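You operate a simulated robot arm through the tools that you are given. There is no shell and no other tool. Be economical: measure what you need, move in short steps, check, and stop when the job is done.

The job below is to be done with a simulated robot arm. You get a single attempt, and the scene is never put back.

Task
Park the purple plug in its holder and crank the lead in till it lies straight.
Fine: switch the socket strip off before unplugging and leave it off; turn the reel by its knob; set the hold slider to FREE for winding, back to HOLD after.

Only the result counts: the job must be done as asked and must still hold three seconds after the hand-in. Knocking over, shifting, dropping, spilling or breaking anything else fails it.

Robot
A 6-joint arm with a two-finger parallel gripper, fixed in place. Base frame: the origin is at the foot of the arm, x ahead of it, y to its left, z up; the work surface is at about z = 0. Units: cm, degrees, N and s.
With the tool pointing down near the work surface it reaches from about 14 to 58 cm from the base axis. Its first joint turns from -66.0 to 66.0 degrees. Payload 2.1 kg.
The TCP is the grasp point between the finger pads, 3 cm short of the fingertips. In the tool frame z runs along the fingers and y along their closing line. Largest opening 9.4 cm; finger width 2.8, thickness 1; the body of the gripper, 5 by 9.6 cm, starts 5.5 cm behind the TCP.
Orientation is that of the tool frame in the base frame, as a unit quaternion [x, y, z, w]. With the fingers straight down and closing along the base's y, the tool's x points along the base's -x, its y along +y and its z along -z.

Tools
- The arm moves only by the tool arm_command. Its argument "plan" is a list of rows, each an object of numbers (a shift or turn left out is 0, a gripper value left out holds the last): "x", "y", "z": the shift along the tool's x, y, z in units of 250 mm (1.0 is 250 mm); "wx", "wy", "wz": the turn, a rotation vector about the tool's x, y, z in units of 60 degrees (1.0 is 60 degrees). In form: [{"x": .., "y": .., "z": .., "wx": .., "wy": .., "wz": ..}, ...]. A call has 1 to 12 rows; each row is the pose to reach, as a shift and turn from the pose commanded when the call began, along the tool's axes at that moment. "grip" is the gripper command, from -1 (fully open) to 1 (shut), values between in proportion, set as the call begins (left out, the last holds). A call with a number of a shift or a turn outside -1 to 1 is refused whole. A row lasts 0.2 s, in which the tool goes at most 5 cm and 8.6 degrees; a call with a longer step from one row to the next is refused whole, and so is a gripper value outside its range. Where a pose cannot be reached the arm comes as near as it can. A force on the tool above 60 N (or 10 N above the force at the start of the call, whichever is more), or a blocked arm, ends the call early, and 0.2 s more pass. The fingers move at their own pace (about 7.2 cm/s each) and stop on an object; they squeeze with about 23 N. The grip force told is the motor's: it shows also when the fingers shut on nothing. Time passes only in rows, and 0.2 s behind the last, so rows that repeat a pose let the fingers close. The reply holds the time, the measured pose of the TCP, the force on the tool along the base axes, the opening and the grip force, in the units named above and with some noise, with the torque about the TCP (base axes, N m) and any sound that the robot's microphone picked up.
- Cameras (640 x 400 px; columns grow to the right, rows downward): "scene" is fixed at [3.91, -35.46, 50.27]; the picture's right is [0.91, -0.42, 0.00], its down [-0.17, -0.36, -0.92] and it looks along [0.39, 0.83, -0.39] (base axes); focal length 318 px, centre (320, 200). "wrist" rides on the gripper at [7.6, 1.4, -10.3] in the tool frame; the picture's right is [-0.18, 0.98, 0.00], its down [-0.75, -0.14, -0.64] and it looks along [-0.63, -0.12, 0.77] (tool axes); focal length 243 px, centre (320, 200). There is no depth. A picture from a camera that has moved, and an enlarged one, comes with that camera's place and axes in the base frame and with its lens.
- grab_frame(camera): a new picture of that camera. It takes no simulated time.
- enlarge(camera, box): a new picture of the part [left, top, right, bottom] of that camera's present view, enlarged. It takes no simulated time.
- hand_in(): hands the job in; it is judged then, once.

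Go step by step. Nothing tells you positions but the pictures and the camera data: compare them with the known pose of the tool, close in by small moves and look again before you grip or let go. The budget is 120 turns and 76 pictures, counting those below and the enlarged ones. Unless the task says otherwise, let go and move clear before handing in, and close with one line.

The tools are called after "Call:" as a command line: name --argument value ..., lists and objects as JSON in quotes. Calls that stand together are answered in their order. arm_command: Moves the arm, as the interface text tells. Its arguments: {"type":"object","properties":{"plan":{"type":"array"},"grip":{"type":"number"}},"required":["plan"]} The other tools are called the same way: grab_frame (camera) takes a picture; enlarge (camera, box) takes an enlarged picture of a part of a camera's view; hand_in () hands the job in.

At the start:

```text
t: 0.0
ee_pos: [28.67, 16.73, 29.2]
orientation: [0.0, 1.0, 0.001, 0.001]
ft_force: [-0.3, 0.6, 0.3]
wrist_torque: [0.03, -0.01, 0.0]
width: 9.4
grip_force: 0.1
```

scene: 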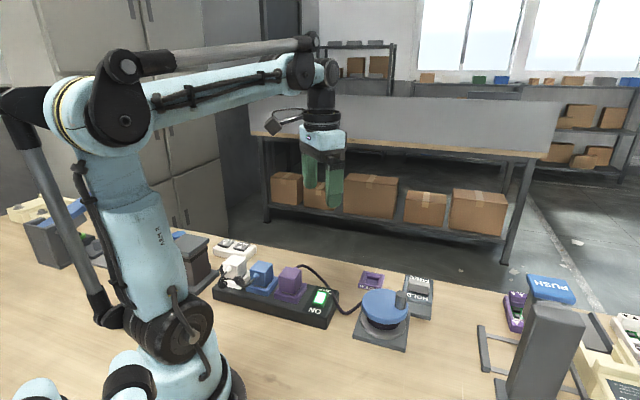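
wrist: 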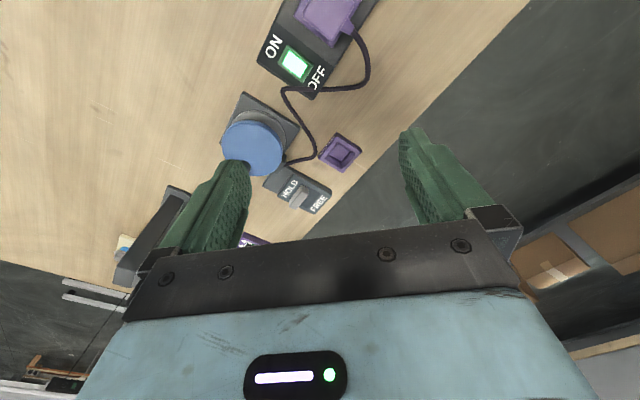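

I see a socket strip with a purple plug and a lit rocker switch, then a blue reel, a HOLD/FREE slider and a small purple holder. I'll look closer to locate each of them.

Call:
enlarge --camera "scene" --box '[200, 220, 450, 376]'

Call:
enlarge --camera "wrist" --box '[180, 0, 420, 230]'

```text
2.56 times, centred on (325, 298) of scene
camera zoom: at [3.91, -35.46, 50.27], right [0.91, -0.42, 0.0], down [-0.17, -0.36, -0.92], along [0.39, 0.83, -0.39], focal length 815 px, centre (307, -51)
```

zoom: 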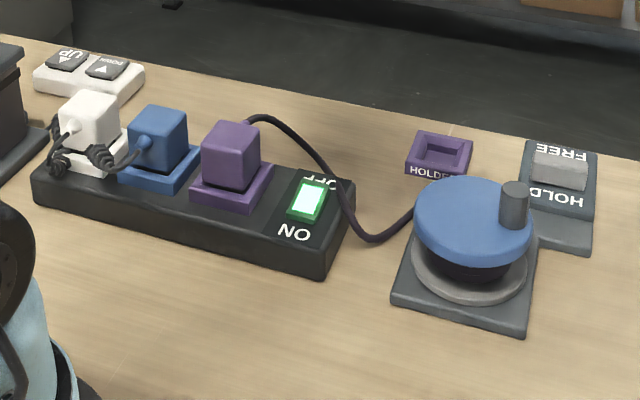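

```text
1.74 times, centred on (300, 115) of wrist
camera zoom: at [21.06, 18.03, 39.42], right [0.18, 0.98, 0.0], down [0.75, -0.14, 0.64], along [0.63, -0.12, -0.77], focal length 422 px, centre (355, 348)
```

zoom: 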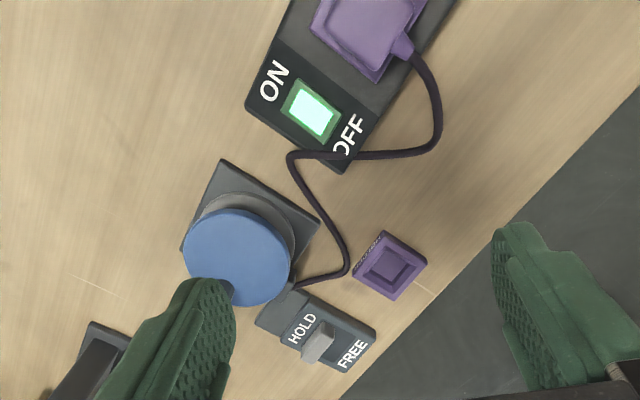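

The strip lies diagonally, with the switch near (26.9, 13.7, 4.2). The holder is near (42.5, 17.5), the reel near (36.6, 4.5) and the slider near (49.7, 8.8). I'll move back for a closer wrist view of the plug and switch.

Call:
arm_command --plan '[{"x": 0.116, "y": -0.01, "z": 0.08}, {"x": 0.232, "y": -0.02, "z": 0.16}, {"x": 0.347, "y": -0.028, "z": 0.24}, {"x": 0.347, "y": -0.028, "z": 0.24}]'

Call:
grab_frame --camera "wrist"

```text
t: 1.0
ee_pos: [20.07, 15.78, 23.26]
orientation: [0.0, 1.0, 0.001, 0.001]
ft_force: [-0.1, -0.3, -0.4]
wrist_torque: [0.01, 0.01, 0.01]
width: 9.4
grip_force: 0.0
```

```text
71 pictures are left
camera wrist: at [12.41, 17.21, 33.42], right [0.18, 0.98, 0.0], down [0.75, -0.14, 0.64], along [0.63, -0.12, -0.77], focal length 243 px, centre (320, 200)
```

wrist: 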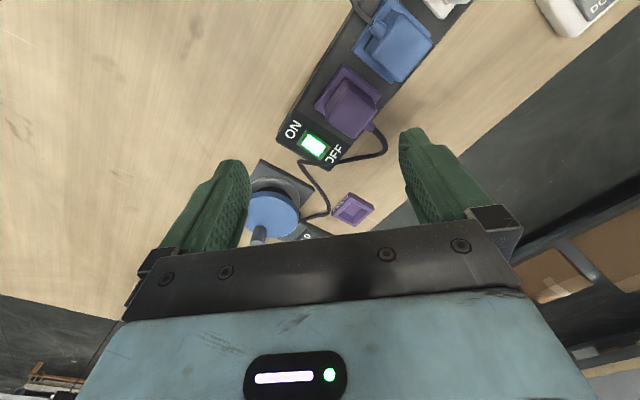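

Call:
enlarge --camera "wrist" --box '[230, 0, 450, 240]'

Call:
enlarge --camera "scene" --box '[240, 250, 360, 330]'

Call:
enlarge --camera "scene" --box '[340, 260, 450, 360]'

```text
1.67 times, centred on (340, 120) of wrist
camera zoom: at [12.41, 17.21, 33.42], right [0.18, 0.98, 0.0], down [0.75, -0.14, 0.64], along [0.63, -0.12, -0.77], focal length 404 px, centre (287, 333)
```

zoom: 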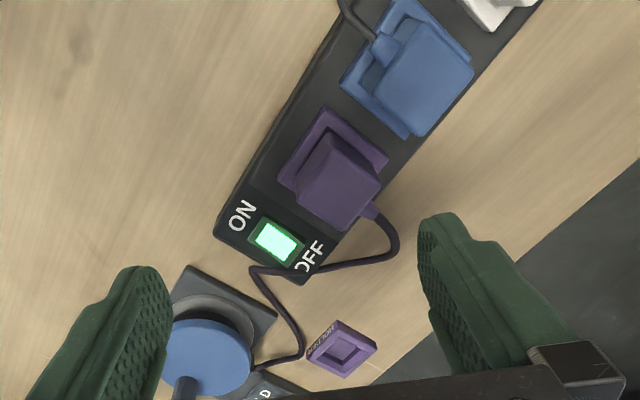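

```text
5.00 times, centred on (300, 290) of scene
camera zoom: at [3.91, -35.46, 50.27], right [0.91, -0.42, 0.0], down [-0.17, -0.36, -0.92], along [0.39, 0.83, -0.39], focal length 1592 px, centre (420, -250)
```

zoom: 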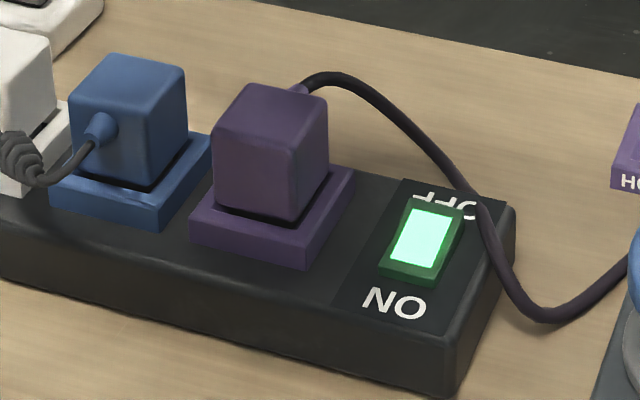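

```text
4.00 times, centred on (395, 310) of scene
camera zoom: at [3.91, -35.46, 50.27], right [0.91, -0.42, 0.0], down [-0.17, -0.36, -0.92], along [0.39, 0.83, -0.39], focal length 1274 px, centre (20, -240)
```

zoom: 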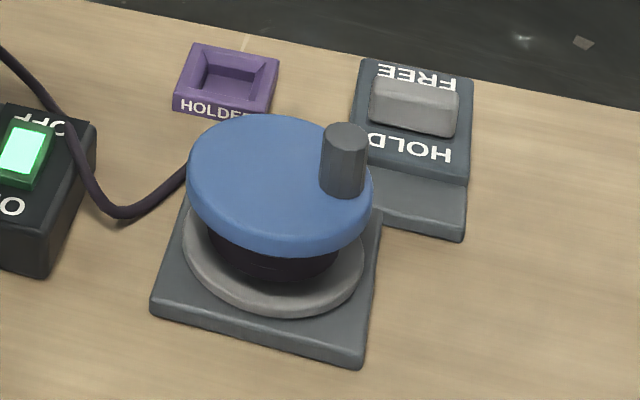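

The plug is near (21.9, 18.7) with its top at about z 9.2. The strip is yawed about -42.5°. Next I'll close the fingers and come over the OFF end of the rocker at that yaw, staying high.

Call:
arm_command --plan '[{"x": -0.06, "y": -0.01, "z": 0.08, "wz": 0.12}, {"x": -0.12, "y": -0.02, "z": 0.16, "wz": 0.24}, {"x": -0.18, "y": -0.035, "z": 0.24, "wz": 0.36}, {"x": -0.24, "y": -0.05, "z": 0.32, "wz": 0.48}, {"x": -0.293, "y": -0.059, "z": 0.39, "wz": 0.6}, {"x": -0.293, "y": -0.059, "z": 0.45, "wz": 0.708}, {"x": -0.293, "y": -0.059, "z": 0.45, "wz": 0.708}]' --grip 1

Call:
grab_frame --camera "wrist"

Call:
enlarge --camera "scene" --box '[240, 230, 360, 330]'

```text
t: 2.6
ee_pos: [27.38, 14.58, 12.03]
orientation: [0.363, 0.932, 0.0, 0.0]
ft_force: [-0.5, -0.7, 0.4]
wrist_torque: [-0.02, 0.01, -0.01]
width: 0.0
grip_force: 22.7
```

```text
67 pictures are left
camera wrist: at [22.67, 20.63, 22.23], right [0.8, 0.6, 0.0], down [0.46, -0.61, 0.64], along [0.39, -0.51, -0.77], focal length 243 px, centre (320, 200)
```

wrist: 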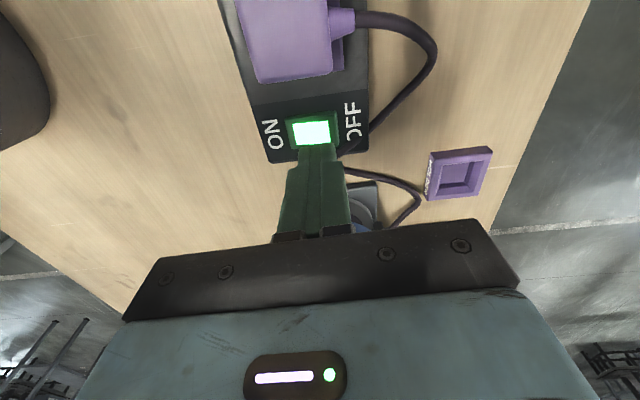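

```text
4.00 times, centred on (300, 280) of scene
camera zoom: at [3.91, -35.46, 50.27], right [0.91, -0.42, 0.0], down [-0.17, -0.36, -0.92], along [0.39, 0.83, -0.39], focal length 1274 px, centre (400, -120)
```

zoom: 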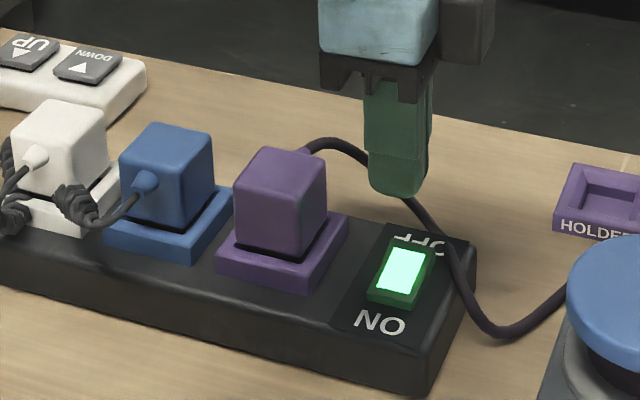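

The rocker centre is at about (27.1, 13.9, 4.3) and the fingers hang just past it. I'll shift to the OFF end and press down gradually.

Call:
arm_command --plan '[{"x": -0.01, "y": 0.013, "z": 0.06}, {"x": -0.01, "y": 0.013, "z": 0.12}, {"x": -0.01, "y": 0.013, "z": 0.16}, {"x": -0.01, "y": 0.013, "z": 0.175}, {"x": -0.01, "y": 0.013, "z": 0.185}, {"x": -0.01, "y": 0.013, "z": 0.195}, {"x": -0.01, "y": 0.013, "z": 0.195}]'

Call:
enlarge --camera "scene" --box '[240, 230, 360, 330]'

```text
t: 4.0
ee_pos: [27.82, 14.66, 7.29]
orientation: [0.363, 0.932, 0.001, 0.0]
ft_force: [-1.5, -0.6, 25.1]
wrist_torque: [-0.12, 0.3, -0.03]
width: 0.0
grip_force: 23.1
heard: click
stopped in row 6: the force on the tool passed its limit at 78 N (the readings are from after the stop); the commanded pose is now the measured one
```

```text
4.00 times, centred on (300, 280) of scene
camera zoom: at [3.91, -35.46, 50.26], right [0.91, -0.42, 0.0], down [-0.17, -0.36, -0.92], along [0.39, 0.83, -0.39], focal length 1274 px, centre (400, -120)
```

zoom: 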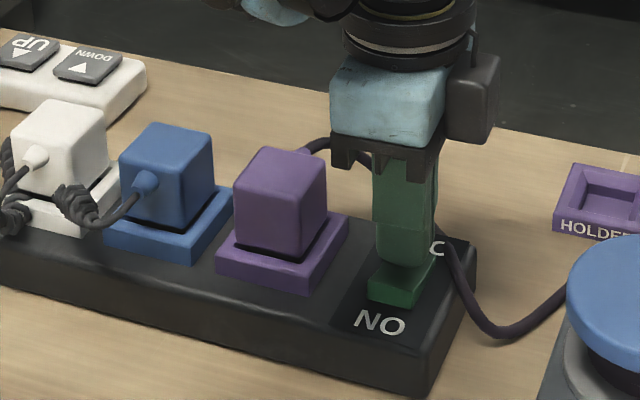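

The switch clicked and the light is out. I'll rise and turn so the fingers close along the strip, then line up above the purple plug.

Call:
arm_command --plan '[{"z": -0.12}, {"z": -0.24}, {"z": -0.36}, {"z": -0.4, "wz": -0.14}, {"z": -0.4, "wz": -0.28, "x": 0.05}, {"z": -0.4, "wz": -0.42, "x": 0.1}, {"z": -0.4, "wz": -0.56, "x": 0.15}, {"z": -0.4, "wz": -0.7, "x": 0.2}, {"z": -0.4, "wz": -0.84, "x": 0.25}, {"z": -0.4, "wz": -0.98, "x": 0.284}, {"z": -0.4, "wz": -1.0, "x": 0.284, "y": -0.04}]' --grip -0.2

Call:
arm_command --plan '[{"wz": -0.14}, {"wz": -0.28}, {"wz": -0.42}, {"wz": -0.5}, {"wz": -0.5}]'

Call:
grab_frame --camera "wrist"

Call:
enlarge --camera "scene" --box '[220, 180, 360, 330]'

```text
t: 6.4
ee_pos: [22.09, 18.64, 17.3]
orientation: [-0.153, 0.988, 0.0, 0.0]
ft_force: [-0.2, -0.3, -0.1]
wrist_torque: [-0.02, -0.02, 0.0]
width: 5.64
grip_force: 0.0
```

```text
t: 7.6
ee_pos: [21.87, 18.68, 17.29]
orientation: [-0.404, 0.915, 0.0, 0.0]
ft_force: [0.1, 0.4, 0.8]
wrist_torque: [0.0, -0.05, 0.03]
width: 5.63
grip_force: 0.1
```

```text
64 pictures are left
camera wrist: at [15.69, 13.93, 27.5], right [-0.6, 0.8, 0.0], down [0.61, 0.46, 0.64], along [0.51, 0.39, -0.77], focal length 243 px, centre (320, 200)
```

wrist: 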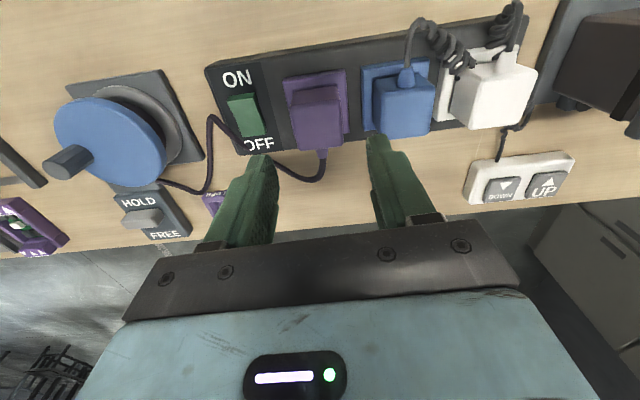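

```text
2.67 times, centred on (290, 255) of scene
camera zoom: at [3.91, -35.46, 50.27], right [0.91, -0.42, 0.0], down [-0.17, -0.36, -0.92], along [0.39, 0.83, -0.39], focal length 849 px, centre (400, 53)
```

zoom: 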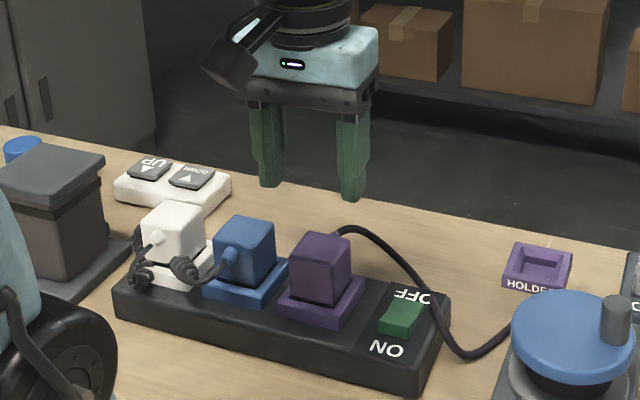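

Call:
enlarge --camera "wrist" --box '[200, 40, 440, 200]'

```text
2.50 times, centred on (320, 120) of wrist
camera zoom: at [15.69, 13.93, 27.5], right [-0.6, 0.8, 0.0], down [0.61, 0.46, 0.64], along [0.51, 0.39, -0.77], focal length 606 px, centre (320, 400)
```

zoom: 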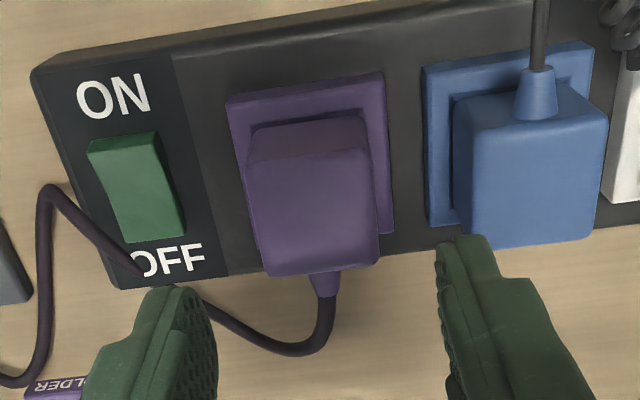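

The plug top is centred at about (22.1, 18.7, 8.5) and is about 3.8 wide, so the fingers clear the blue neighbour. I'll go down around it.

Call:
arm_command --plan '[{"x": -0.007, "y": -0.006, "z": 0.1}, {"x": -0.007, "y": -0.006, "z": 0.2}, {"x": -0.007, "y": -0.006, "z": 0.25}, {"x": -0.007, "y": -0.006, "z": 0.29}, {"x": -0.007, "y": -0.006, "z": 0.32}, {"x": -0.007, "y": -0.006, "z": 0.344}, {"x": -0.007, "y": -0.006, "z": 0.344}]'

Call:
grab_frame --camera "wrist"

Call:
enlarge --camera "scene" --box '[220, 200, 360, 330]'

```text
t: 9.2
ee_pos: [22.09, 18.65, 8.65]
orientation: [-0.403, 0.915, 0.001, 0.0]
ft_force: [0.1, -0.8, 0.2]
wrist_torque: [-0.01, 0.01, 0.03]
width: 5.65
grip_force: 0.2
```

```text
61 pictures are left
camera wrist: at [15.96, 13.98, 18.86], right [-0.6, 0.8, 0.0], down [0.61, 0.46, 0.64], along [0.51, 0.39, -0.77], focal length 243 px, centre (320, 200)
```

wrist: 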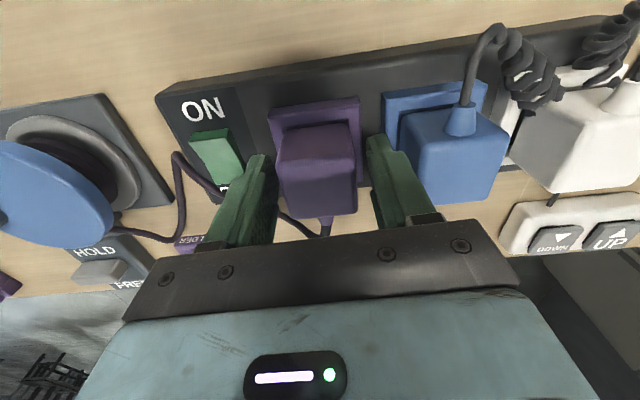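

```text
3.08 times, centred on (290, 265) of scene
camera zoom: at [3.91, -35.46, 50.27], right [0.91, -0.42, 0.0], down [-0.17, -0.36, -0.92], along [0.39, 0.83, -0.39], focal length 980 px, centre (412, 0)
```

zoom: 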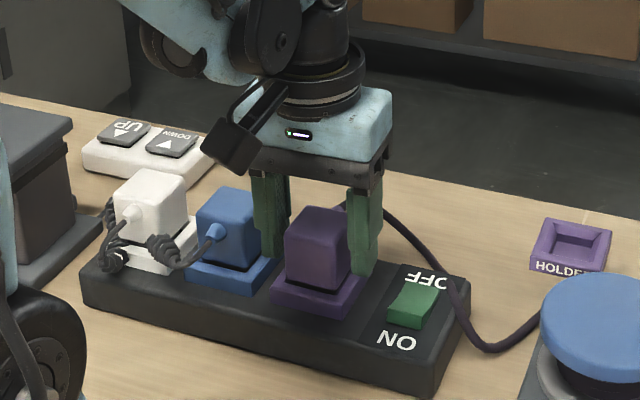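

The fingers straddle the plug evenly. I'll close the gripper and hold.

Call:
arm_command --plan '[{}, {}, {}, {}]' --grip 1

```text
t: 10.2
ee_pos: [22.2, 18.7, 8.56]
orientation: [-0.403, 0.915, -0.001, 0.0]
ft_force: [-0.1, -0.2, -0.6]
wrist_torque: [0.0, 0.0, 0.02]
width: 4.39
grip_force: 23.1
```

The plug is held at width 4.4. Now I'll pull it straight up.

Call:
arm_command --plan '[{"z": -0.02}, {"z": -0.04}, {"z": -0.07}, {"z": -0.1}, {"z": -0.14}, {"z": -0.18}, {"z": -0.22}, {"z": -0.22}]'

Call:
grab_frame --camera "scene"

Call:
grab_frame --camera "wrist"

```text
t: 12.0
ee_pos: [22.13, 18.79, 14.05]
orientation: [-0.403, 0.915, 0.0, 0.0]
ft_force: [-0.3, -0.5, -0.4]
wrist_torque: [0.0, 0.01, -0.01]
width: 4.41
grip_force: 23.3
```

```text
59 pictures are left
```

scene: 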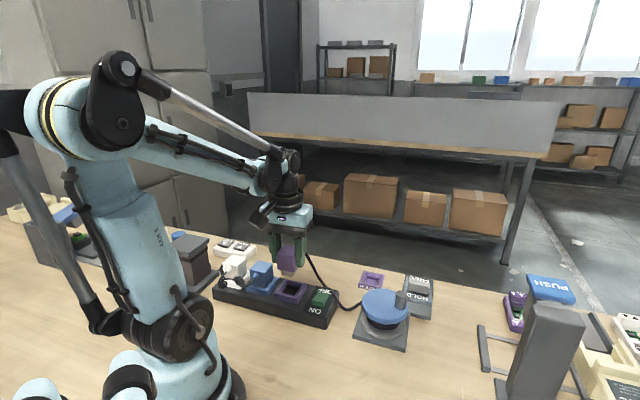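

```text
58 pictures are left
camera wrist: at [15.9, 14.01, 24.38], right [-0.6, 0.8, 0.0], down [0.61, 0.46, 0.64], along [0.51, 0.39, -0.77], focal length 243 px, centre (320, 200)
```

wrist: 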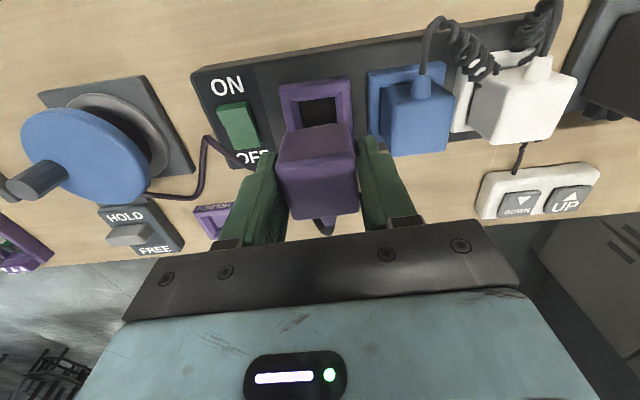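

The plug is out of the socket, and the socket stays in place. The holder is near (42.4, 17.5) at a similar yaw, so I'll carry the plug above it and look.

Call:
arm_command --plan '[{"x": -0.06, "y": -0.08}, {"x": -0.12, "y": -0.155}, {"x": -0.19, "y": -0.235}, {"x": -0.255, "y": -0.315}, {"x": -0.32, "y": -0.395}, {"x": -0.38, "y": -0.475}, {"x": -0.445, "y": -0.555}, {"x": -0.508, "y": -0.632}, {"x": -0.508, "y": -0.632}]'

Call:
grab_frame --camera "wrist"

Call:
enlarge --camera "scene" --box '[320, 200, 460, 350]'

```text
t: 14.0
ee_pos: [42.58, 17.51, 14.33]
orientation: [-0.404, 0.915, 0.0, 0.001]
ft_force: [-0.1, 0.1, -0.4]
wrist_torque: [0.0, -0.01, 0.0]
width: 4.37
grip_force: 23.5
```

```text
57 pictures are left
camera wrist: at [36.28, 12.73, 24.46], right [-0.6, 0.8, 0.0], down [0.61, 0.46, 0.64], along [0.51, 0.39, -0.77], focal length 243 px, centre (320, 200)
```

wrist: 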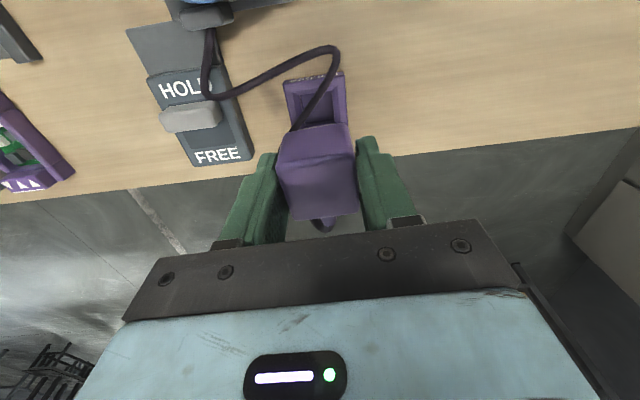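

```text
2.67 times, centred on (390, 275) of scene
camera zoom: at [3.91, -35.46, 50.27], right [0.91, -0.42, 0.0], down [-0.17, -0.36, -0.92], along [0.39, 0.83, -0.39], focal length 849 px, centre (133, 0)
```

zoom: 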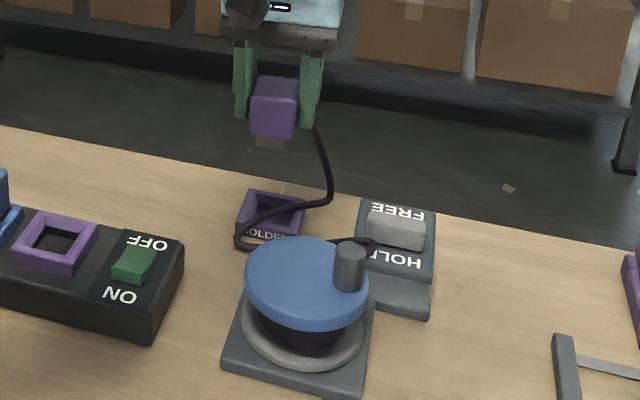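

The lead now loops across the holder mouth, so I want a closer look at how it lies before lowering.

Call:
enlarge --camera "wrist" --box '[130, 0, 370, 200]'

Call:
enlarge --camera "scene" --box '[345, 210, 445, 310]'

```text
2.00 times, centred on (250, 100) of wrist
camera zoom: at [36.28, 12.73, 24.46], right [-0.6, 0.8, 0.0], down [0.61, 0.46, 0.64], along [0.51, 0.39, -0.77], focal length 485 px, centre (460, 400)
```

zoom: 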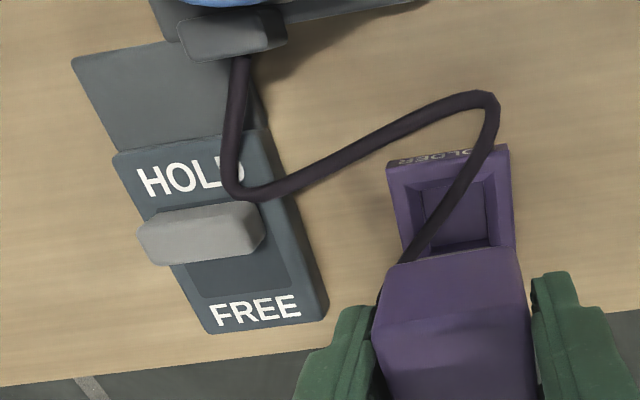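

```text
4.00 times, centred on (395, 260) of scene
camera zoom: at [3.91, -35.46, 50.27], right [0.91, -0.42, 0.0], down [-0.17, -0.36, -0.92], along [0.39, 0.83, -0.39], focal length 1274 px, centre (20, -40)
```

zoom: 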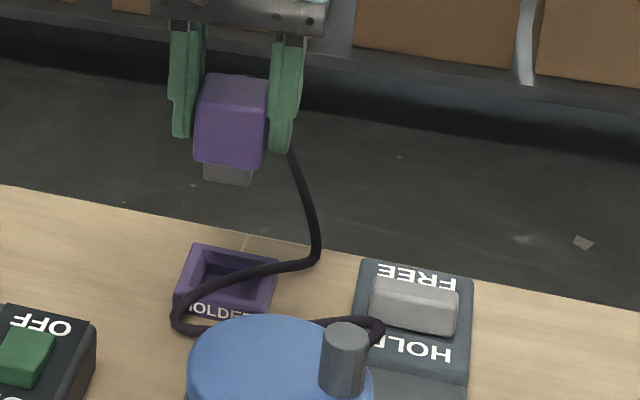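

The slider is at the HOLD end of its slot, and the lead hangs in a loose S. The holder centre is at about (42.7, 17.5), so I'll lower partway and compare plug with holder.

Call:
arm_command --plan '[{"x": -0.007, "y": -0.005, "z": 0.05}, {"x": -0.007, "y": -0.005, "z": 0.12}, {"x": -0.007, "y": -0.005, "z": 0.18}, {"x": -0.007, "y": -0.005, "z": 0.22}, {"x": -0.007, "y": -0.005, "z": 0.22}]'

Call:
enlarge --camera "wrist" --box '[240, 80, 400, 240]'

Call:
enlarge --camera "scene" --box '[345, 220, 425, 300]'

```text
t: 15.2
ee_pos: [42.52, 17.34, 8.62]
orientation: [-0.403, 0.915, -0.001, 0.0]
ft_force: [-0.7, -0.8, -0.3]
wrist_torque: [-0.01, 0.01, 0.01]
width: 4.4
grip_force: 23.0
```

```text
2.50 times, centred on (320, 160) of wrist
camera zoom: at [36.36, 12.65, 18.87], right [-0.6, 0.8, 0.0], down [0.61, 0.46, 0.64], along [0.51, 0.39, -0.77], focal length 606 px, centre (320, 300)
```

zoom: 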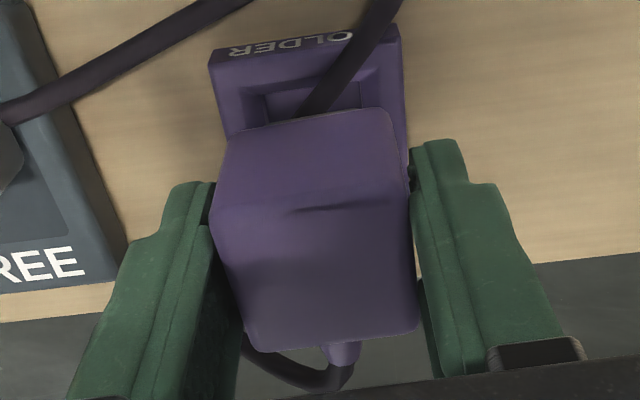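

```text
5.00 times, centred on (385, 260) of scene
camera zoom: at [3.91, -35.46, 50.27], right [0.91, -0.42, 0.0], down [-0.17, -0.36, -0.92], along [0.39, 0.83, -0.39], focal length 1592 px, centre (-5, -100)
```

zoom: 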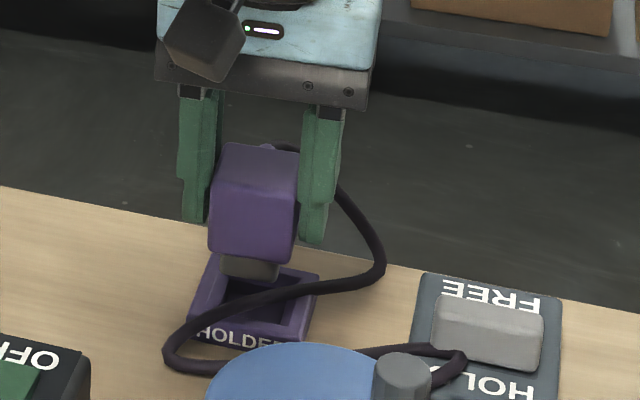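

Call:
arm_command --plan '[{}]'

Call:
arm_command --plan '[{}]'

Call:
arm_command --plan '[{}]'

```text
t: 15.6
ee_pos: [42.56, 17.46, 8.72]
orientation: [-0.403, 0.915, 0.0, -0.001]
ft_force: [1.0, 0.9, -1.3]
wrist_torque: [0.0, -0.02, 0.0]
width: 4.39
grip_force: 23.0
```

```text
t: 16.0
ee_pos: [42.55, 17.34, 8.73]
orientation: [-0.403, 0.915, 0.001, 0.0]
ft_force: [-0.5, 0.3, 0.1]
wrist_torque: [0.03, 0.05, 0.02]
width: 4.4
grip_force: 23.6
```

```text
t: 16.4
ee_pos: [42.62, 17.37, 8.69]
orientation: [-0.402, 0.916, 0.0, 0.0]
ft_force: [-0.5, -0.3, -1.0]
wrist_torque: [0.0, 0.01, -0.03]
width: 4.35
grip_force: 23.1
```

The TCP is at (42.56, 17.38), and the holder works out at about (43.0, 17.65), turned about -2° from the tool. I'll correct that and lower to just above it.

Call:
arm_command --plan '[{"x": -0.02, "y": -0.006, "wz": 0.033}, {"x": -0.02, "y": -0.006, "z": 0.04, "wz": 0.033}, {"x": -0.02, "y": -0.006, "z": 0.08, "wz": 0.033}, {"x": -0.02, "y": -0.006, "z": 0.08, "wz": 0.033}]'

Call:
enlarge --camera "wrist" --box '[240, 80, 400, 240]'

Call:
enlarge --camera "scene" --box '[345, 220, 425, 300]'

```text
t: 17.4
ee_pos: [43.0, 17.75, 6.6]
orientation: [-0.388, 0.922, 0.0, 0.0]
ft_force: [0.3, -0.6, -0.6]
wrist_torque: [-0.02, -0.01, 0.0]
width: 4.37
grip_force: 22.7
```

```text
2.50 times, centred on (320, 160) of wrist
camera zoom: at [36.56, 13.16, 16.86], right [-0.57, 0.82, 0.0], down [0.63, 0.44, 0.64], along [0.53, 0.37, -0.77], focal length 606 px, centre (320, 300)
```

zoom: 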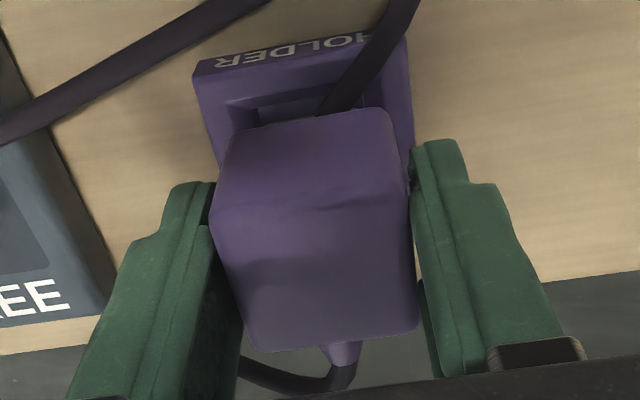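

```text
5.00 times, centred on (385, 260) of scene
camera zoom: at [3.91, -35.46, 50.27], right [0.91, -0.42, 0.0], down [-0.17, -0.36, -0.92], along [0.39, 0.83, -0.39], focal length 1592 px, centre (-5, -100)
```

zoom: 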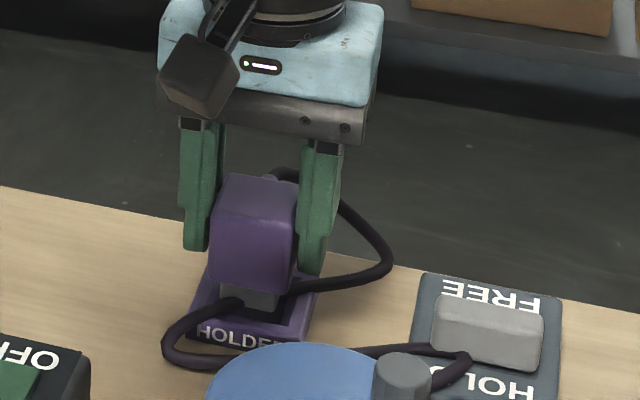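

Call:
enlarge --camera "wrist" --box '[280, 85, 360, 145]'

Call:
enlarge --camera "scene" --box '[375, 255, 415, 295]'

```text
6.67 times, centred on (320, 115) of wrist
camera zoom: at [36.56, 13.16, 16.86], right [-0.57, 0.82, 0.0], down [0.63, 0.44, 0.64], along [0.53, 0.37, -0.77], focal length 1618 px, centre (320, 767)
```

zoom: 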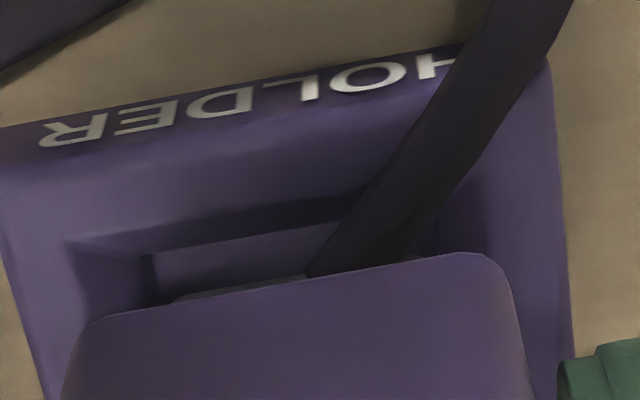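

```text
10.00 times, centred on (395, 275) of scene
camera zoom: at [3.91, -35.46, 50.27], right [0.91, -0.42, 0.0], down [-0.17, -0.36, -0.92], along [0.39, 0.83, -0.39], focal length 3184 px, centre (-430, -550)
```

zoom: 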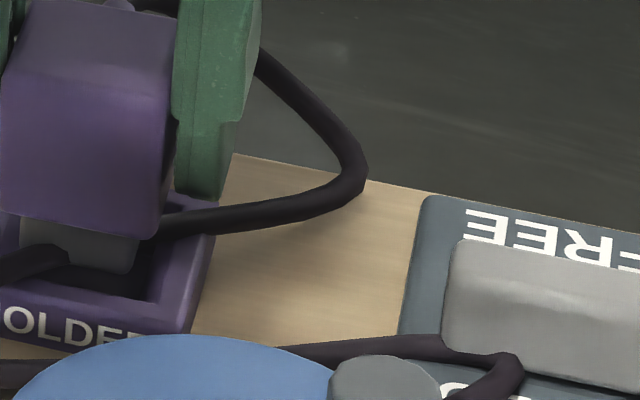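

The pin block sits over the funnel-shaped hole, within about 1 mm sideways. I'll nudge it and lower gently to seat.

Call:
arm_command --plan '[{"y": -0.005, "z": 0.02}, {"y": -0.005, "z": 0.035}, {"y": -0.005, "z": 0.05}, {"y": -0.005, "z": 0.06}, {"y": -0.005, "z": 0.068}, {"y": -0.005, "z": 0.068}]'

Call:
enlarge --camera "scene" --box '[345, 220, 425, 300]'

```text
t: 18.8
ee_pos: [43.21, 17.6, 5.08]
orientation: [-0.386, 0.922, 0.0, 0.0]
ft_force: [-1.7, -0.6, 21.7]
wrist_torque: [-0.05, 0.03, 0.01]
width: 4.4
grip_force: 23.5
```

```text
5.00 times, centred on (385, 260) of scene
camera zoom: at [3.9, -35.46, 50.26], right [0.91, -0.42, 0.0], down [-0.17, -0.36, -0.92], along [0.39, 0.83, -0.39], focal length 1592 px, centre (-5, -100)
```

zoom: 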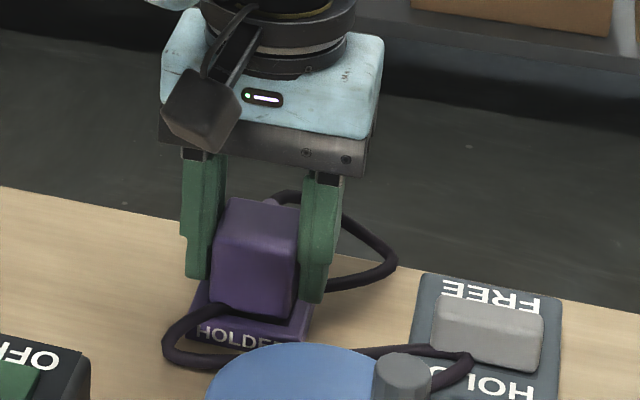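

Call:
arm_command --plan '[{"z": 0.006}, {"z": 0.012}, {"z": 0.016}, {"z": 0.016}]'

Call:
enlarge --camera "wrist" --box '[240, 80, 400, 240]'

Call:
enlarge --camera "scene" --box '[355, 245, 395, 295]'

```text
t: 19.8
ee_pos: [43.05, 17.68, 4.72]
orientation: [-0.388, 0.922, 0.0, 0.001]
ft_force: [0.6, 0.2, 21.3]
wrist_torque: [0.07, -0.07, 0.0]
width: 4.37
grip_force: 23.4
```

```text
2.50 times, centred on (320, 160) of wrist
camera zoom: at [36.74, 13.09, 14.83], right [-0.57, 0.82, 0.0], down [0.63, 0.44, 0.64], along [0.53, 0.37, -0.77], focal length 606 px, centre (320, 300)
```

zoom: 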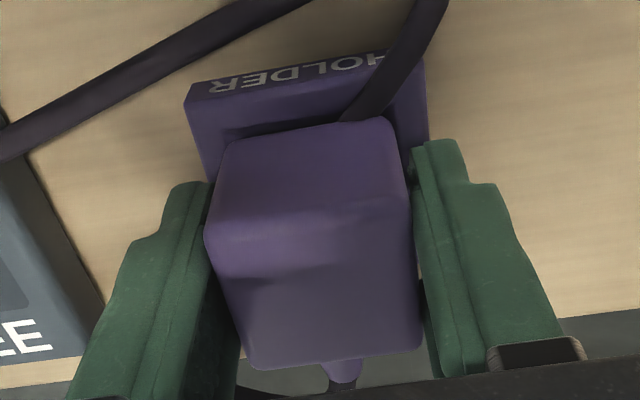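

```text
8.00 times, centred on (375, 270) of scene
camera zoom: at [3.9, -35.46, 50.26], right [0.91, -0.42, 0.0], down [-0.17, -0.36, -0.92], along [0.39, 0.83, -0.39], focal length 2548 px, centre (-120, -360)
```

zoom: 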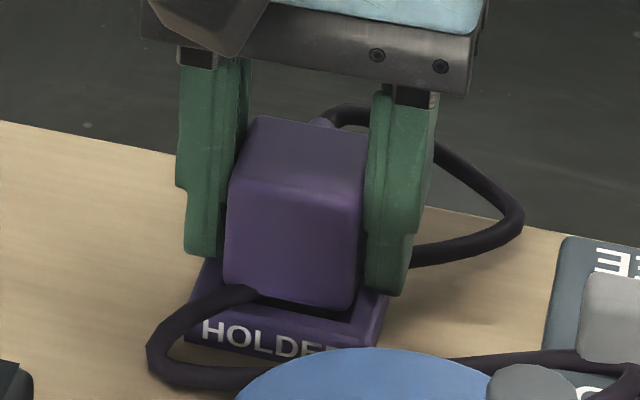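

The plug stopped against the holder with its body just above the frame, the same as in its socket, so I take it as seated. I'll open the fingers a little and check.

Call:
arm_command --plan '[{"z": -0.01}, {"z": -0.016}, {"z": -0.016}]' --grip -0.35

Call:
enlarge --camera "scene" --box '[355, 245, 395, 295]'

Call:
enlarge --camera "wrist" --box '[240, 80, 400, 240]'

```text
t: 20.6
ee_pos: [43.22, 17.55, 4.95]
orientation: [-0.388, 0.922, 0.0, 0.001]
ft_force: [-0.3, 0.0, 0.5]
wrist_torque: [-0.01, 0.03, -0.02]
width: 6.34
grip_force: 0.1
```

```text
8.00 times, centred on (375, 270) of scene
camera zoom: at [3.91, -35.46, 50.27], right [0.91, -0.42, 0.0], down [-0.17, -0.36, -0.92], along [0.39, 0.83, -0.39], focal length 2548 px, centre (-120, -360)
```

zoom: 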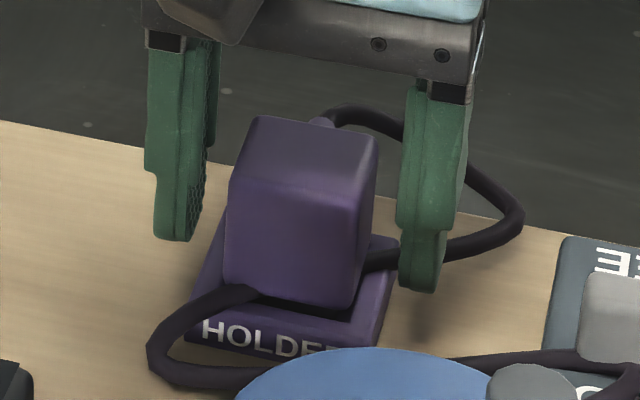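

```text
2.50 times, centred on (320, 160) of wrist
camera zoom: at [36.74, 13.08, 15.2], right [-0.57, 0.82, 0.0], down [0.63, 0.44, 0.64], along [0.53, 0.37, -0.77], focal length 606 px, centre (320, 300)
```

zoom: 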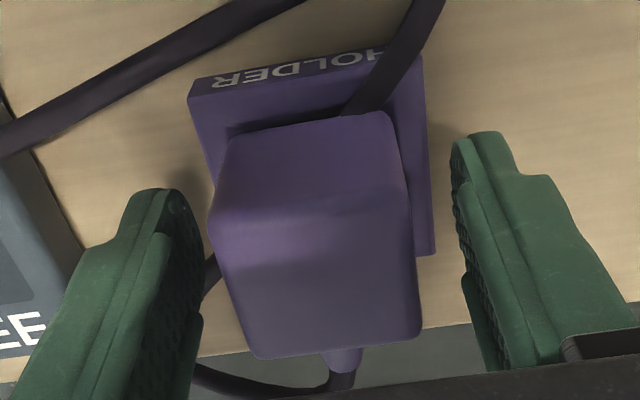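

The plug stands on its own in the holder. I'll rise, then turn and move above the hold slider at about (49.7, 8.4).

Call:
arm_command --plan '[{"z": -0.12}, {"z": -0.28}, {"z": -0.42}, {"z": -0.42, "wz": 0.14, "x": 0.011, "y": -0.064}, {"z": -0.42, "wz": 0.28, "x": 0.022, "y": -0.128}, {"z": -0.42, "wz": 0.42, "x": 0.033, "y": -0.191}, {"z": -0.42, "wz": 0.56, "x": 0.045, "y": -0.255}, {"z": -0.42, "wz": 0.7, "x": 0.056, "y": -0.319}, {"z": -0.42, "wz": 0.84, "x": 0.068, "y": -0.382}, {"z": -0.42, "wz": 0.98, "x": 0.079, "y": -0.446}, {"z": -0.42, "wz": 0.98, "x": 0.079, "y": -0.446}]'

Call:
arm_command --plan '[{"wz": 0.14}, {"wz": 0.28}, {"wz": 0.42}, {"wz": 0.52}, {"wz": 0.52}]' --grip 0.3

Call:
grab_frame --camera "wrist"

Call:
enlarge --camera "scene" --box '[340, 220, 460, 350]'

```text
t: 23.0
ee_pos: [49.48, 8.5, 15.44]
orientation: [0.117, 0.993, 0.0, 0.0]
ft_force: [0.8, -1.1, 0.4]
wrist_torque: [0.0, -0.02, -0.02]
width: 6.35
grip_force: 0.1
```

```text
t: 24.2
ee_pos: [49.65, 8.46, 15.37]
orientation: [0.379, 0.925, 0.001, 0.0]
ft_force: [-0.3, 0.0, 0.1]
wrist_torque: [-0.02, 0.04, 0.0]
width: 3.28
grip_force: 0.0
```

```text
42 pictures are left
camera wrist: at [45.19, 14.66, 25.63], right [0.82, 0.57, 0.0], down [0.44, -0.63, 0.64], along [0.37, -0.53, -0.77], focal length 243 px, centre (320, 200)
```

wrist: 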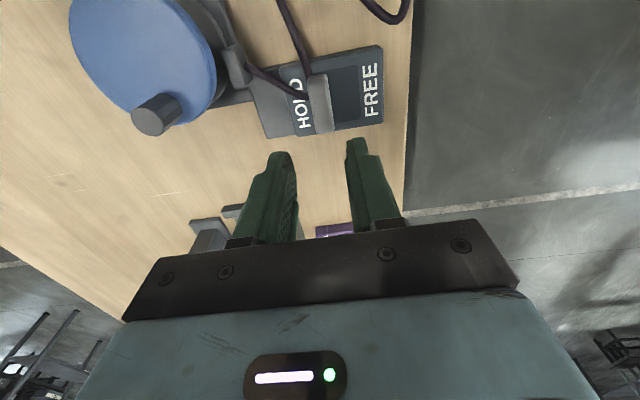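

```text
3.08 times, centred on (400, 285) of scene
camera zoom: at [3.91, -35.46, 50.27], right [0.91, -0.42, 0.0], down [-0.17, -0.36, -0.92], along [0.39, 0.83, -0.39], focal length 980 px, centre (74, -62)
```

zoom: 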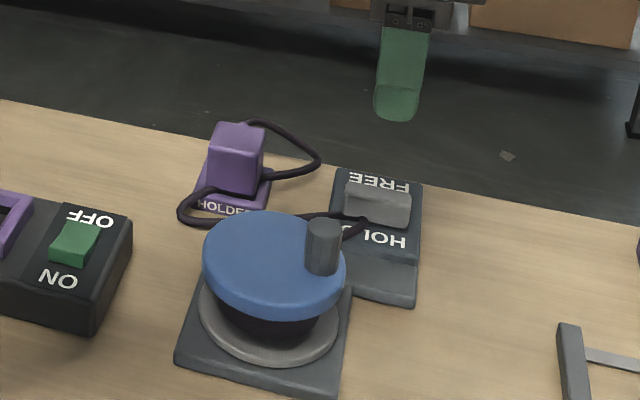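

Call:
enlarge --camera "wrist" --box '[230, 40, 410, 160]'

```text
3.33 times, centred on (320, 100) of wrist
camera zoom: at [45.19, 14.66, 25.63], right [0.82, 0.57, 0.0], down [0.44, -0.63, 0.64], along [0.37, -0.53, -0.77], focal length 809 px, centre (320, 533)
```

zoom: 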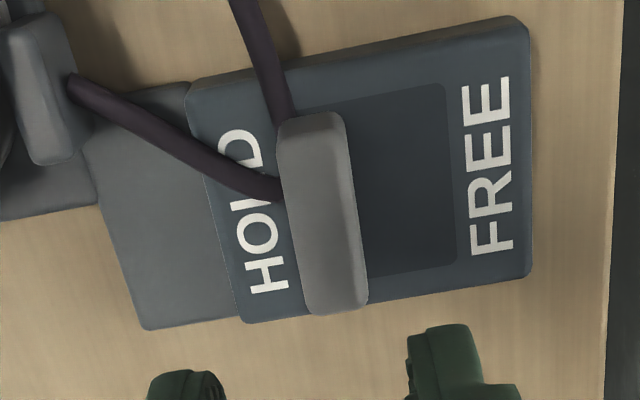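

The slider knob is at about (49.6, 8.6), with its top near z 3.9 and about 1.6 thick. I'll lower around it and grip it.

Call:
arm_command --plan '[{"x": 0.004, "y": 0.004, "z": 0.1}, {"x": 0.004, "y": 0.004, "z": 0.2}, {"x": 0.004, "y": 0.004, "z": 0.28}, {"x": 0.004, "y": 0.004, "z": 0.33}, {"x": 0.004, "y": 0.004, "z": 0.36}, {"x": 0.004, "y": 0.004, "z": 0.385}, {"x": 0.004, "y": 0.004, "z": 0.385}]'

Call:
grab_frame --camera "wrist"

Call:
enlarge --camera "scene" --box '[380, 220, 460, 320]'

```text
t: 25.8
ee_pos: [49.78, 8.64, 5.82]
orientation: [0.379, 0.925, 0.0, 0.0]
ft_force: [0.2, -0.1, -0.5]
wrist_torque: [0.0, 0.0, -0.01]
width: 3.28
grip_force: 0.0
```

```text
39 pictures are left
camera wrist: at [45.19, 14.87, 15.99], right [0.82, 0.57, 0.0], down [0.44, -0.63, 0.64], along [0.37, -0.53, -0.77], focal length 243 px, centre (320, 200)
```

wrist: 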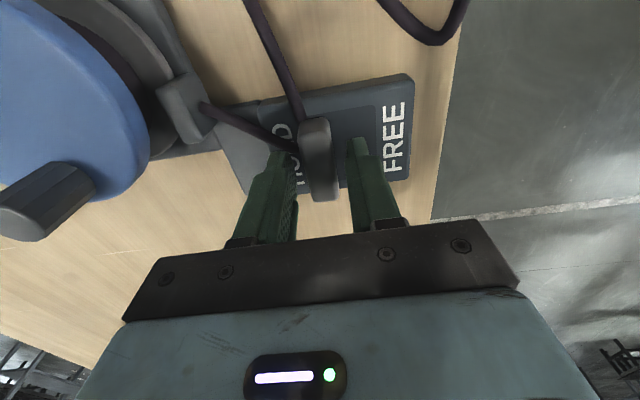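

```text
4.00 times, centred on (420, 270) of scene
camera zoom: at [3.91, -35.46, 50.27], right [0.91, -0.42, 0.0], down [-0.17, -0.36, -0.92], along [0.39, 0.83, -0.39], focal length 1274 px, centre (-80, -80)
```

zoom: 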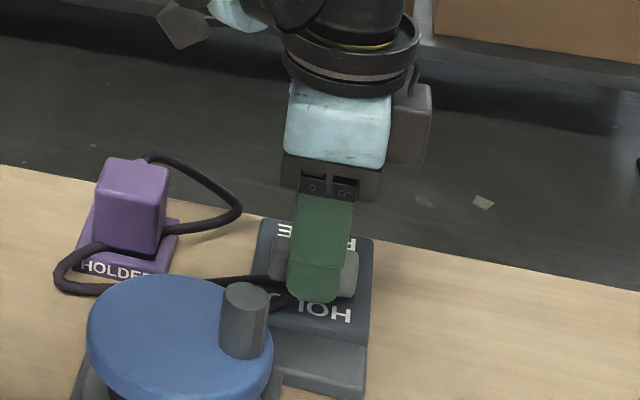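

The fingers straddle the knob. I'll close on it, then slide it toward FREE.

Call:
arm_command --plan '[{}, {}, {}]' --grip 1

Call:
arm_command --plan '[{"y": 0.02}, {"y": 0.04}, {"y": 0.06}, {"y": 0.08}, {"y": 0.09}, {"y": 0.1}, {"y": 0.1}]'

Call:
enlarge --camera "wrist" --box '[230, 60, 430, 220]'

```text
t: 26.6
ee_pos: [49.75, 8.57, 5.68]
orientation: [0.379, 0.925, 0.001, 0.001]
ft_force: [-0.2, 1.1, -4.0]
wrist_torque: [-0.07, -0.09, -1.2]
width: 1.77
grip_force: 45.6
```

```text
t: 28.2
ee_pos: [51.55, 10.28, 5.7]
orientation: [0.379, 0.925, 0.001, -0.001]
ft_force: [-0.2, 2.4, -42.2]
wrist_torque: [0.23, 0.22, -1.16]
width: 1.77
grip_force: 45.4
```

```text
2.50 times, centred on (330, 140) of wrist
camera zoom: at [46.99, 16.66, 16.01], right [0.82, 0.57, 0.0], down [0.44, -0.63, 0.64], along [0.37, -0.53, -0.77], focal length 606 px, centre (295, 350)
```

zoom: 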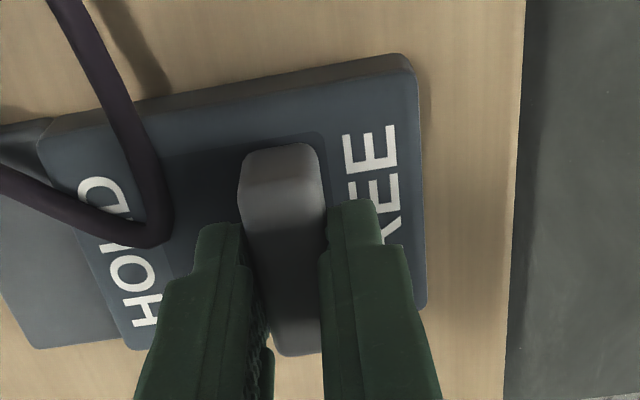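

The knob is now at the FREE end of the slot. I'll release and rise.

Call:
arm_command --plan '[{}, {}, {}]' --grip 0.3

Call:
arm_command --plan '[{"z": -0.1}, {"z": -0.25}, {"z": -0.4}, {"z": -0.5}, {"z": -0.5}]'

Call:
grab_frame --camera "wrist"

Call:
enlarge --camera "scene" --box '[340, 230, 460, 350]'

```text
t: 29.0
ee_pos: [51.53, 10.49, 5.9]
orientation: [0.377, 0.926, 0.0, 0.0]
ft_force: [0.1, 0.2, -0.2]
wrist_torque: [0.02, -0.02, -0.01]
width: 3.3
grip_force: 0.0
```

```text
t: 30.2
ee_pos: [51.46, 10.25, 18.6]
orientation: [0.378, 0.926, 0.0, 0.0]
ft_force: [-0.8, 0.1, 0.5]
wrist_torque: [0.0, 0.01, 0.01]
width: 3.27
grip_force: 0.1
```

```text
36 pictures are left
camera wrist: at [47.04, 16.5, 28.72], right [0.82, 0.57, 0.0], down [0.44, -0.63, 0.64], along [0.37, -0.53, -0.77], focal length 243 px, centre (320, 200)
```

wrist: 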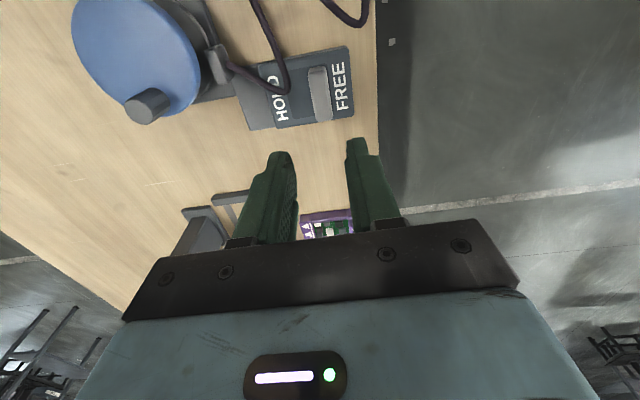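

```text
3.33 times, centred on (400, 290) of scene
camera zoom: at [3.91, -35.46, 50.27], right [0.91, -0.42, 0.0], down [-0.17, -0.36, -0.92], along [0.39, 0.83, -0.39], focal length 1061 px, centre (53, -100)
```

zoom: 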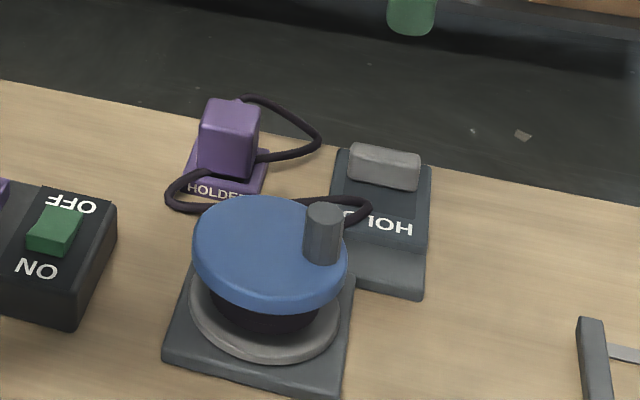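

The slider reads FREE. The crank knob is at about (39.9, 3.5) with its top near z 8.6, so I'll move above it at a plain orientation and view the reel.

Call:
arm_command --plan '[{"x": 0.022, "y": -0.088, "wz": -0.13}, {"x": 0.044, "y": -0.175, "wz": -0.26}, {"x": 0.066, "y": -0.263, "wz": -0.39}, {"x": 0.088, "y": -0.35, "wz": -0.52}, {"x": 0.11, "y": -0.438, "wz": -0.65}, {"x": 0.132, "y": -0.526, "wz": -0.74}, {"x": 0.132, "y": -0.526, "wz": -0.74}]'

Call:
grab_frame --camera "wrist"

```text
t: 31.8
ee_pos: [39.73, 3.18, 18.41]
orientation: [-0.001, 1.0, -0.001, 0.0]
ft_force: [0.4, -0.3, -0.5]
wrist_torque: [-0.02, 0.0, 0.0]
width: 3.32
grip_force: 0.1
```

```text
34 pictures are left
camera wrist: at [32.14, 4.59, 28.57], right [0.18, 0.98, 0.0], down [0.75, -0.14, 0.64], along [0.63, -0.12, -0.77], focal length 243 px, centre (320, 200)
```

wrist: 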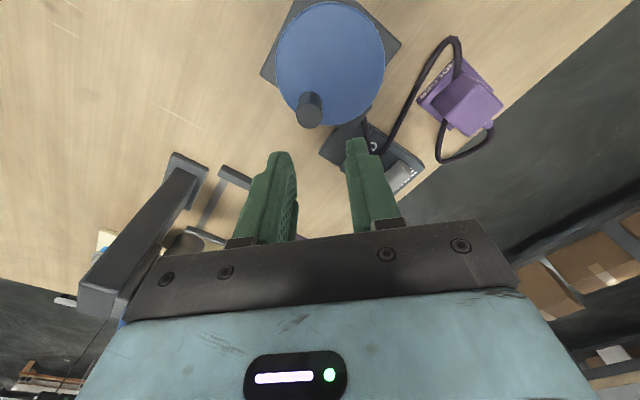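

Call:
enlarge --camera "wrist" --box '[250, 0, 420, 150]'

```text
2.67 times, centred on (335, 75) of wrist
camera zoom: at [32.14, 4.59, 28.57], right [0.18, 0.98, 0.0], down [0.75, -0.14, 0.64], along [0.63, -0.12, -0.77], focal length 647 px, centre (280, 533)
```

zoom: 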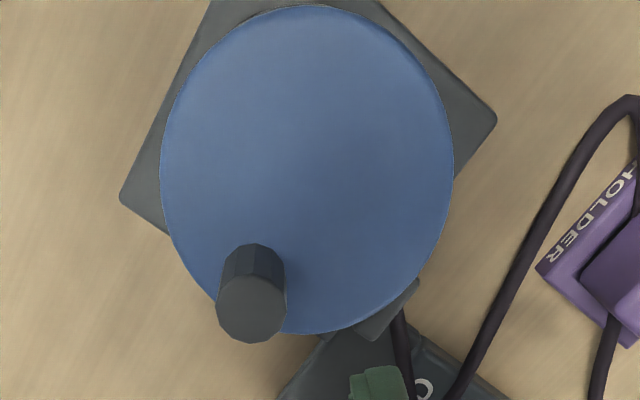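

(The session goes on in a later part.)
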